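You operate a simulated robot arm through the tools that you are given. There is no shell and no other tool. Be economical: measure what you need, move in short steps, check, and stop when the job is done.

You are at the controls of a simulated robot arm. One attempt, no reset.

TASK
Put one of the brown paper bags from the counter top on the black rubber pad.

Only the result counts: the job must be done as asked and must still hold three seconds after the hand-in. Knocking over, shifting, dropping, spilling or breaking anything else fails it.

THE ROBOT
A 7-joint arm with a two-finger parallel gripper, fixed in place. Base frame: the origin is at the foot of the arm, x ahead of it, y to its left, z up; the work surface is at about z = 0. Lengths are in m, angles in degrees, forces in N, time in s.
With the tool pointing down near the work surface it reaches from about 0.24 to 0.62 m from the base axis. Its first joint turns from -66.0 to 66.0 degrees. Payload 2.6 kg.
The TCP is the grasp point between the finger pads, 0.03 m short of the fingertips. In the tool frame z runs along the fingers and y along their closing line. The gripper opens to 0.094 m. The fingers are 0.028 m wide and 0.01 m thick; the gripper's body (0.05 by 0.096 m) begins 0.055 m behind the TCP.
Orientation is that of the tool frame in the base frame, as a unit quaternion [x, y, z, w]. With the fingers straight down and closing along the base's y, the tool's x points along the base's -x, its y along +y and its z along -z.

THE INTERFACE
- The arm moves only by the tool drive_tool. Its argument "deltas" is a list of rows, each a list of 5 numbers: the finger opening in m, from 0 to 0.094, then the shift along the base's x, y, z in units of 25 mm (1.0 is 25 mm), then the turn about the base's z in units of 4 degrees (1.0 is 4 degrees). In form: [[grip, x, y, z, twist], ...]. A call has 1 to 12 rows; each row shifts and turns the commanded pose from where the row before left it. A call with a number of a shift or a turn outside -1 to 1 is refused whole. Rows are played at 5 a second. More than 0.05 m and 8.6 degrees between two rows, or a gripper value outside its range, and nothing of the call is played. A pose out of reach is approached as far as the arm can. The call stops where the force on the tool passes 40 N (or 10 N more than at its start, if that is more) or the arm is blocked; 0.2 s more then pass. Each finger travels about 0.072 m/s and halts on what it meets, pressing with about 41 N; the grip force reading is that of the motor and also rises with nothing between the fingers. The clock runs only during rows and for 0.2 s after the last one: add rows that do not move to give the fingers time. It gives the time, the measured TCP pose, the force on the tool (base axes), the opening and the grip force at its end, in the units of the frame above (readings bear some noise).
- Cameras (640 x 400 px; columns grow to the right, rows downward): "scene" is fixed at [0.0328, 0.4315, 0.5603]; the picture's right is [-0.80, -0.60, 0.00], its down [-0.36, 0.48, -0.80] and it looks along [0.48, -0.64, -0.60] (base axes); focal length 268 px, centre (320, 200). "wrist" rides on the gripper at [-0.037, 0, -0.058] in the tool frame; the picture's right is [0.00, -1.00, 0.00], its down [0.97, 0.00, -0.24] and it looks along [0.24, 0.00, 0.97] (tool axes); focal length 218 px, centre (320, 200).
- get_image(camera): a new picture of that camera. It takes no simulated time.
- pixel_to_xyz(camera, pixels): for up to 12 pixels [column, row] of the newest picture of that camera ("zoom" is the newest enlarged one), the place [x, y, z] in the base frame of the surface seen there, good to about 0.002 m. It takes no simulated time.
- close_up(camera, box): a new picture of the part [left, top, right, bottom] of that camera's present view, enlarged. It takes no simulated time.
- hand_in(): hands the job in; it is judged then, once.

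Go step by step. Measure first, check grasps and placings, and put right what went wrong. The budget is 60 turns and 22 pictures, counting those below and the enlarged ones. Unless the task says otherwise, let go and move clear before handing in, and close with one line.

The tools are called as name(argument=value, ...) on one line, values as JSON. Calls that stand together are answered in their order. drive_tool: Moves the arm, as the interface text tells. Its arguments: {"type":"object","properties":{"deltas":{"type":"array"}},"required":["deltas"]} The other tools are called the same way: get_image (camera) takes a picture; pixel_to_xyz (camera, pixels) gives the place of the surface under pixels of a picture; close_up (camera, box) takes an enlarged picture of a part of a camera's view; hand_in () hands the job in.

At the start:

```text
time_s: 0.0
eef_pos: [0.3827, -0.074, 0.3068]
tool_rot: [-0.001, 1.0, 0.0, 0.0]
ft_force: [0.1, -0.1, -0.2]
gripper_width: 0.0936
gripper_force: 0.0
```

scene: 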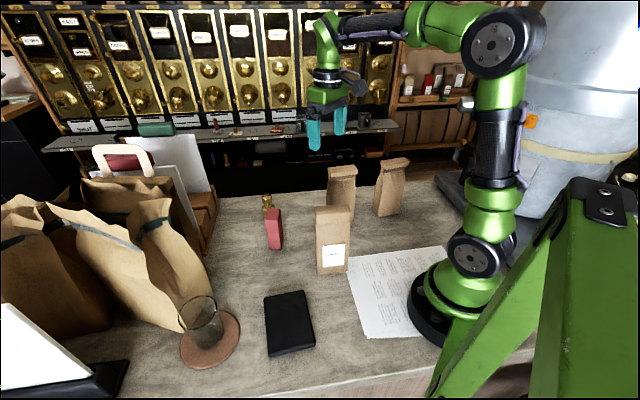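
wrist: 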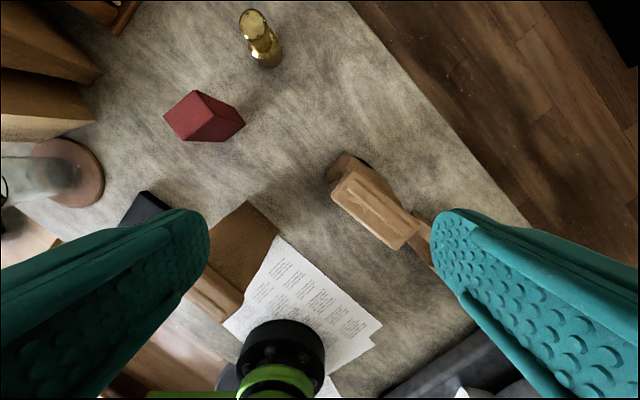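

The scene shows three brown bags, near (333,240), (341,190) and (391,187), and a black pad near (290,322). I'll enlarge that area and measure it.

close_up(camera="scene", box=[240, 140, 440, 265])

pixel_to_xyz(camera="scene", pixels=[[265, 298], [304, 291], [315, 346], [269, 356], [290, 322], [290, 370], [333, 240], [318, 208], [350, 208], [319, 273], [347, 271], [333, 225]])

pixel_to_xyz(camera="wrist", pixels=[[338, 190], [352, 172], [418, 228], [400, 247], [378, 208], [340, 160], [246, 204], [278, 238], [240, 295], [220, 315], [190, 285], [215, 300]])

```text
3.20 times, centred on (340, 202) of scene
```

zoom: 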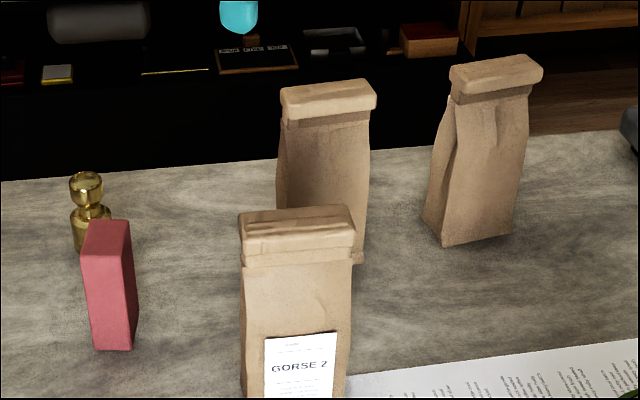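

```text
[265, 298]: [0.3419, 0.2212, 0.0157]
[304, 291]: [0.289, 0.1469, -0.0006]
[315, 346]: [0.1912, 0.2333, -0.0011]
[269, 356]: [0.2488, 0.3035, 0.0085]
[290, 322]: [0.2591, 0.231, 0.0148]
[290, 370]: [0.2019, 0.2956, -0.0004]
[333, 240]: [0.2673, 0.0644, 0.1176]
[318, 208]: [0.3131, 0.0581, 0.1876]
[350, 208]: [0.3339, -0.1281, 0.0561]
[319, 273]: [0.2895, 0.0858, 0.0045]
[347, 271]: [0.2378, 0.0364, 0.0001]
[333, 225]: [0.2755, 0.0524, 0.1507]
```

```text
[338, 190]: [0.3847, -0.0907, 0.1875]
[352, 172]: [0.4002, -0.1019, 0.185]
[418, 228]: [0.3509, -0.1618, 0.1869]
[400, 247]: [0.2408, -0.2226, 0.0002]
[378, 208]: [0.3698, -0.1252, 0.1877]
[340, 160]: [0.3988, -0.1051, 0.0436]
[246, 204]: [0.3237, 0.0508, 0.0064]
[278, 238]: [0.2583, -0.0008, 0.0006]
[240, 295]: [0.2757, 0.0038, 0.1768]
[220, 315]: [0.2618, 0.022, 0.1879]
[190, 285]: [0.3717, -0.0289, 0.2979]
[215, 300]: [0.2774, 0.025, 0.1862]
```

The bags are about 0.19 m tall and the labelled one is nearest the pad. Its width runs along about (-0.69,-0.72), so its thin direction needs a twist of about +43°. The pad is about 0.09 x 0.12 m, centred near (0.267,0.226), with its top at 0.015. I'll move above the labelled bag and look down.

drive_tool(deltas=[[0.094, -0.39, 0.41, 0, 0.98], [0.094, -0.39, 0.41, 0, 0.98], [0.094, -0.39, 0.41, 0, 0.98], [0.094, -0.39, 0.41, 0, 0.98], [0.094, -0.39, 0.41, 0, 0.98], [0.094, -0.39, 0.41, 0, 0.98], [0.094, -0.39, 0.41, 0, 0.98], [0.094, -0.39, 0.41, 0, 0.98], [0.094, -0.39, 0.41, 0, 0.98], [0.094, -0.39, 0.41, 0, 0.98], [0.094, -0.39, 0.41, 0, 0.98], [0.094, 0, 0, 0, 0]])

get_image(camera="wrist")

```text
time_s: 2.6
eef_pos: [0.2741, 0.0375, 0.3088]
tool_rot: [-0.368, 0.93, 0.001, 0.0]
ft_force: [-0.2, -0.3, -0.3]
gripper_width: 0.094
gripper_force: 0.0
```

```text
18 pictures are left
```

wrist: 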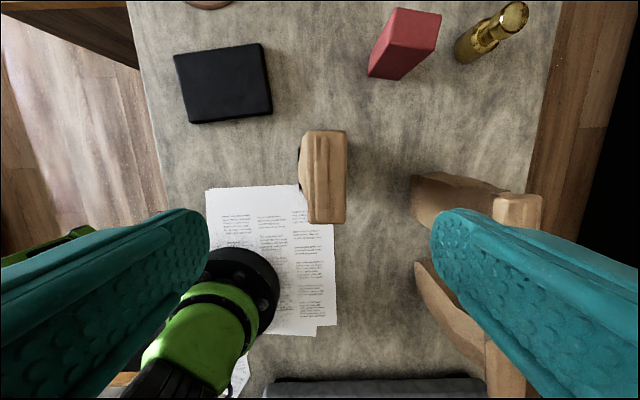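

The labelled bag's folded top, (302,132) to (346,223), lies square between the fingers. I'll measure its edges and the pad's corners.

pixel_to_xyz(camera="wrist", pixels=[[308, 136], [342, 136], [342, 218], [314, 218], [325, 175], [301, 165], [178, 56], [260, 46], [269, 110], [192, 121], [225, 85], [380, 75]])

```text
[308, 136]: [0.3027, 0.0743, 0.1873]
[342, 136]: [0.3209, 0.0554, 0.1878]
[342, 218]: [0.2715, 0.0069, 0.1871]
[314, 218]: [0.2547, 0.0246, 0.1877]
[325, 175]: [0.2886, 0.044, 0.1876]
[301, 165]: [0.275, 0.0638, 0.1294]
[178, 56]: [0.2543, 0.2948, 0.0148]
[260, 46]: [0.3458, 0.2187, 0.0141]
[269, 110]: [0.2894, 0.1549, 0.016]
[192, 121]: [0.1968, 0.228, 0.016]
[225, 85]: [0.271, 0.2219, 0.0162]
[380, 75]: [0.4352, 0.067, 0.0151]
```

The top centre is about (0.2875,0.040) at z=0.187, and the fold is about 0.03 thick. I'll read the front face's profile from the zoom picture to pick the grasp height.

pixel_to_xyz(camera="zoom", pixels=[[300, 212], [300, 225], [300, 235], [300, 245], [300, 252], [300, 260], [300, 268], [300, 280], [300, 295], [300, 310], [300, 330], [300, 360]])

```text
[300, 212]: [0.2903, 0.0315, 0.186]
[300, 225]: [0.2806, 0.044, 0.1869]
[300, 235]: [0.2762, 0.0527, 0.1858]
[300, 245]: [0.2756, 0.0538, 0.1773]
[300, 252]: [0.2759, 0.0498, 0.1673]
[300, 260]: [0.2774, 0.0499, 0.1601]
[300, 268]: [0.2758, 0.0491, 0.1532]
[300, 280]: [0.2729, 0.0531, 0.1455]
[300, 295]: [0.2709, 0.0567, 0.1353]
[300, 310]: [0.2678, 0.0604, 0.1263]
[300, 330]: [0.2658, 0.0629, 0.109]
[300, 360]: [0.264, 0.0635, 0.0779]
```

The fold band spans z≈0.163–0.187 and is about 0.035 thick, overhanging a narrower neck. I'll descend to TCP z≈0.181 at (0.2875,0.040) with the fingers open.

drive_tool(deltas=[[0.094, 0.27, 0.05, 0, 0.15], [0.094, 0.27, 0.05, 0, 0.15], [0.094, 0, 0, -0.85, 0], [0.094, 0, 0, -0.85, 0], [0.094, 0, 0, -0.85, 0], [0.094, 0, 0, -0.85, 0], [0.094, 0, 0, -0.85, 0], [0.094, 0, 0, -0.85, 0], [0.094, 0, 0, 0, 0]])

get_image(camera="wrist")

close_up(camera="scene", box=[240, 140, 440, 265])

```text
time_s: 4.6
eef_pos: [0.2891, 0.0384, 0.1803]
tool_rot: [-0.377, 0.926, 0.0, 0.0]
ft_force: [-0.4, -0.6, 0.5]
gripper_width: 0.094
gripper_force: 0.1
```

```text
17 pictures are left
```

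wrist: 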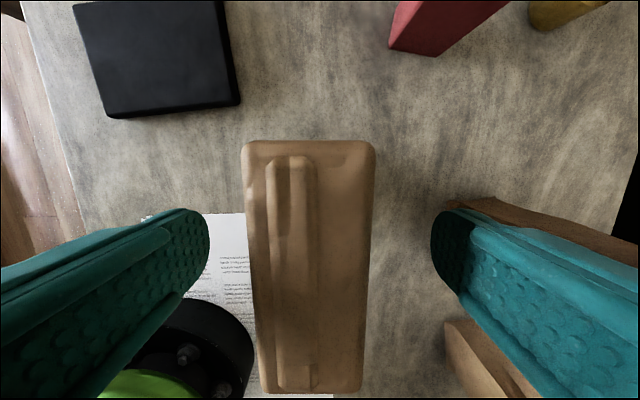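

```text
3.20 times, centred on (340, 202) of scene
```

zoom: 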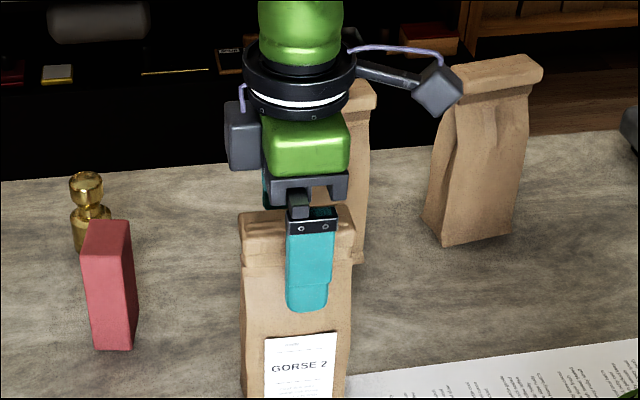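

The bag top spans columns 247–372, centre about 309, so it sits roughly 2.5 mm to the tool's +y side. I'll shift by that much, then close.

drive_tool(deltas=[[0.094, -0.07, 0.08, 0, 0], [0.094, 0, 0, 0, 0], [0.06, 0, 0, 0, 0], [0.045, 0, 0, 0, 0], [0.038, 0, 0, 0, 0], [0.03, 0, 0, 0, 0], [0.02, 0, 0, 0, 0], [0.01, 0, 0, 0, 0], [0.01, 0, 0, 0, 0]])

```text
time_s: 6.6
eef_pos: [0.2881, 0.0402, 0.1823]
tool_rot: [-0.377, 0.926, 0.0, 0.0]
ft_force: [-1.2, 0.7, 1.4]
gripper_width: 0.0221
gripper_force: 41.3
```

The fingers have stopped at 0.022 m with 41 N, so they are gripping the bag. I'll lift a little and check.

drive_tool(deltas=[[0.0, 0, 0, 0, 0], [0.0, 0, 0, 0.2, 0], [0.0, 0, 0, 0.4, 0], [0.0, 0, 0, 0.6, 0], [0.0, 0, 0, 0.6, 0], [0.0, 0, 0, 0.6, 0], [0.0, 0, 0, 0, 0]])

get_image(camera="scene")

```text
time_s: 8.2
eef_pos: [0.2865, 0.0415, 0.2414]
tool_rot: [-0.377, 0.926, 0.0, 0.0]
ft_force: [0.7, -0.6, -3.0]
gripper_width: 0.0222
gripper_force: 40.8
```

```text
15 pictures are left
```

scene: 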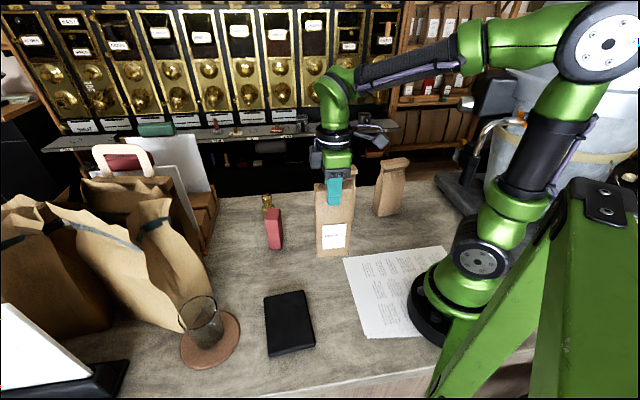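

The bag is up about 0.06 m and hangs straight, with a load of about 3 N. The pad centre is about (0.272,0.224) and needs roughly +6° more twist, so I'll carry it there.

drive_tool(deltas=[[0.0, -0.03, 0.35, 0, 0.15], [0.0, -0.06, 0.7, 0, 0.15], [0.0, -0.06, 0.75, 0, 0.15], [0.0, -0.06, 0.75, 0, 0.15], [0.0, -0.06, 0.75, 0, 0.15], [0.0, -0.06, 0.75, 0, 0.15], [0.0, -0.06, 0.75, 0, 0.15], [0.0, -0.06, 0.75, 0, 0.15], [0.0, -0.06, 0.75, 0, 0.15], [0.0, -0.06, 0.6, 0, 0.15], [0.0, -0.03, 0.4, 0, 0], [0.0, 0, 0, 0, 0]])

get_image(camera="scene")

get_image(camera="wrist")

```text
time_s: 10.8
eef_pos: [0.2722, 0.224, 0.2421]
tool_rot: [-0.424, 0.906, 0.001, 0.001]
ft_force: [-0.4, 0.3, -2.2]
gripper_width: 0.0221
gripper_force: 41.1
```

```text
14 pictures are left
```

scene: 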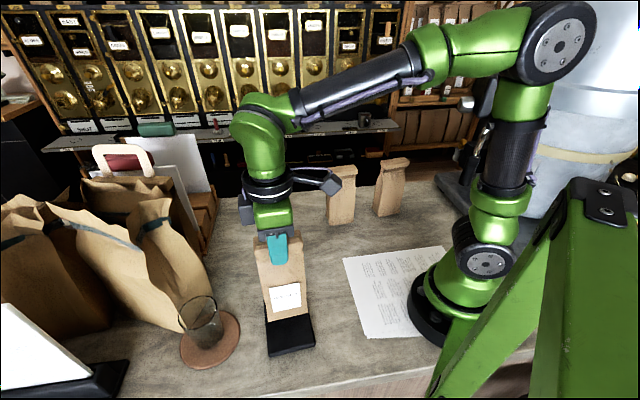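

```text
13 pictures are left
```

wrist: 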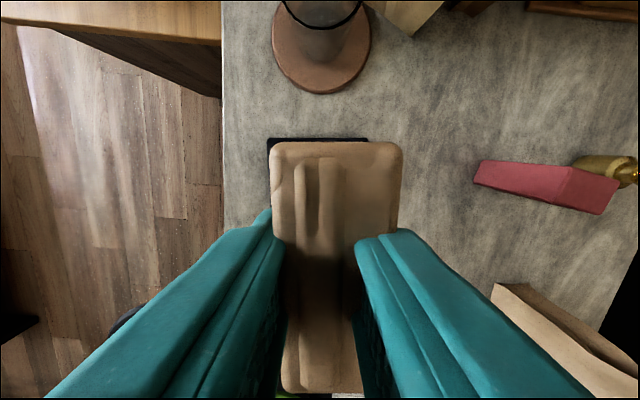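

The bag is hanging over the pad, with its bottom edge at about (269,320)–(307,314). I'll measure where the bottom is before lowering.

pixel_to_xyz(camera="scene", pixels=[[271, 317], [288, 315], [304, 312], [269, 290], [300, 280], [285, 312], [274, 355], [313, 345]])

```text
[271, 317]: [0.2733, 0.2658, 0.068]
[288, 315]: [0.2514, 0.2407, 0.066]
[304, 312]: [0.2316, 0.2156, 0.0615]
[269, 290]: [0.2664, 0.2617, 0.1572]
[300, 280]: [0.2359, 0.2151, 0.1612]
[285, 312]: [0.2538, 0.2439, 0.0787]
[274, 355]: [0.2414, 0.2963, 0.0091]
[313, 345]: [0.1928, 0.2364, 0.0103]
```

The front bottom edge is centred at (0.2515,0.2405), z≈0.06, well inside the pad and upright. I'll lower about 44 mm, gently at the end.

drive_tool(deltas=[[0.0, 0, 0, -0.4, 0], [0.0, 0, 0, -0.5, 0], [0.0, 0, 0, -0.4, 0], [0.0, 0, 0, -0.2, 0], [0.0, 0, 0, -0.1, 0], [0.0, 0, 0, -0.08, 0], [0.0, 0, 0, 0, 0], [0.0, 0, 0, 0, 0]])

close_up(camera="scene", box=[190, 240, 390, 365])

```text
time_s: 12.6
eef_pos: [0.2712, 0.2236, 0.1994]
tool_rot: [-0.426, 0.905, 0.0, 0.0]
ft_force: [-0.4, 0.6, -2.3]
gripper_width: 0.0222
gripper_force: 40.8
```

```text
3.20 times, centred on (290, 302) of scene
```

zoom: 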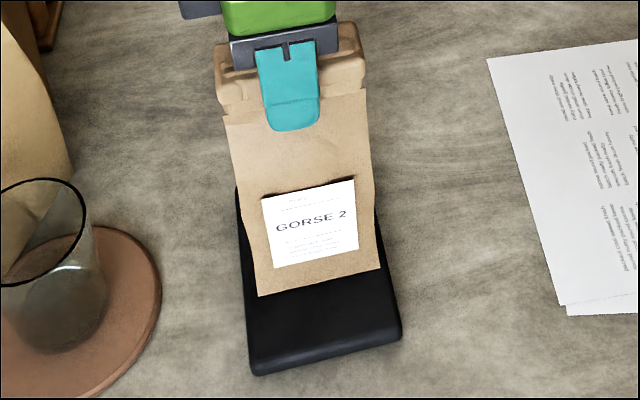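

The tool still carries about -2.3 N, so the bag hasn't touched down yet. I'll go down in 1 mm steps.

drive_tool(deltas=[[0.0, 0, 0, -0.04, 0], [0.0, 0, 0, -0.04, 0], [0.0, 0, 0, 0, 0]])

pixel_to_xyz(camera="zoom", pixels=[[262, 290], [320, 280], [374, 266], [320, 295], [320, 320]])

```text
time_s: 13.4
eef_pos: [0.2725, 0.2236, 0.1976]
tool_rot: [-0.425, 0.905, 0.0, 0.0]
ft_force: [-1.2, -0.9, 1.5]
gripper_width: 0.0221
gripper_force: 41.0
```

```text
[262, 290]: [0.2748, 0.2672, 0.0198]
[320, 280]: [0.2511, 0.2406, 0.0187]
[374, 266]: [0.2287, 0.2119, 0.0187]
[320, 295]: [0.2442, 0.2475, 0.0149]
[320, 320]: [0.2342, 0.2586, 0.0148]
```

The force swung from -2.3 to +1.5 N, so the bag has touched down on the pad. I'll go 0.5 mm more and then open slowly.

drive_tool(deltas=[[0.0, 0, 0, -0.02, 0], [0.0, 0, 0, 0, 0], [0.02, 0, 0, 0, 0], [0.024, 0, 0, 0, 0], [0.03, 0, 0, 0, 0], [0.04, 0, 0, 0, 0], [0.055, 0, 0, 0, 0], [0.075, 0, 0, 0, 0], [0.094, 0, 0, 0, 0], [0.094, 0, 0, 0, 0], [0.094, 0, 0, 0, 0]])

get_image(camera="scene")

```text
time_s: 15.8
eef_pos: [0.2724, 0.225, 0.1969]
tool_rot: [-0.425, 0.905, 0.0, 0.0]
ft_force: [-0.7, -0.3, -0.8]
gripper_width: 0.094
gripper_force: 0.0
```

```text
11 pictures are left
```

scene: 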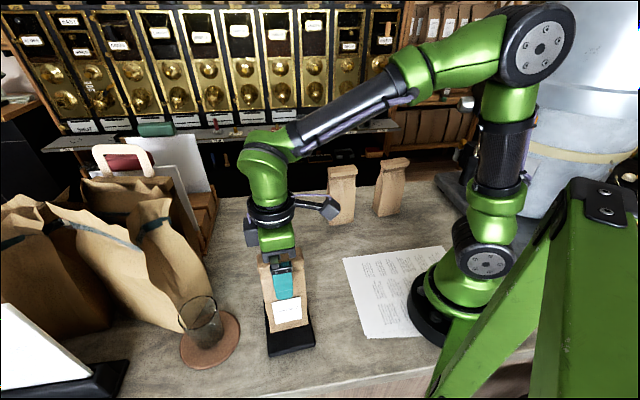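

The bag stands on the pad with the fingers fully open. I'll raise the arm straight up, clear of it.

drive_tool(deltas=[[0.094, 0, 0, 0.4, 0], [0.094, 0, 0, 0.8, 0], [0.094, 0, 0, 0.8, 0], [0.094, 0, 0, 0.8, 0], [0.094, 0, 0, 0.8, 0], [0.094, 0, 0, 0.8, 0], [0.094, 0, 0, 0, 0]])

get_image(camera="scene")

get_image(camera="wrist")

```text
time_s: 17.4
eef_pos: [0.2706, 0.224, 0.3067]
tool_rot: [-0.425, 0.905, 0.0, 0.0]
ft_force: [0.6, 0.1, 0.9]
gripper_width: 0.0939
gripper_force: 0.0
```

```text
10 pictures are left
```

scene: 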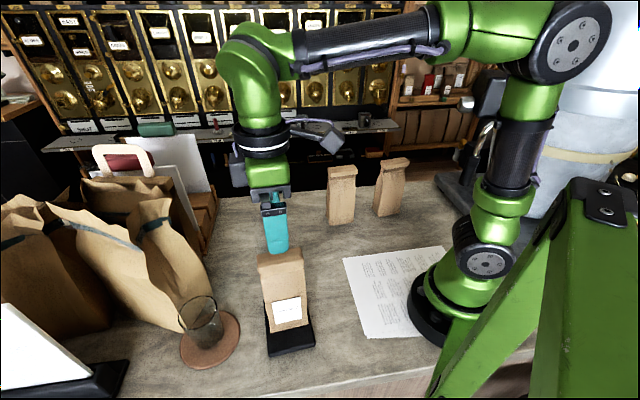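

```text
9 pictures are left
```

wrist: 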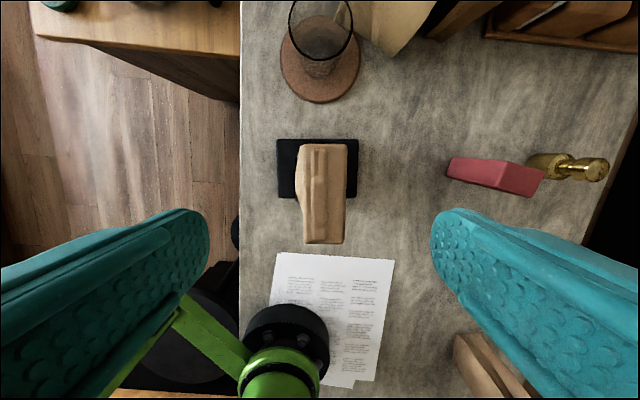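

The bag at (285,290) stands upright on the pad. Nothing else has moved, and the arm is clear.

hand_in()

```text
The job is handed in.
```

The brown paper bag labelled "GORSE 2" is standing upright on the black rubber pad; the gripper has let go, the arm is clear, and nothing else was disturbed.
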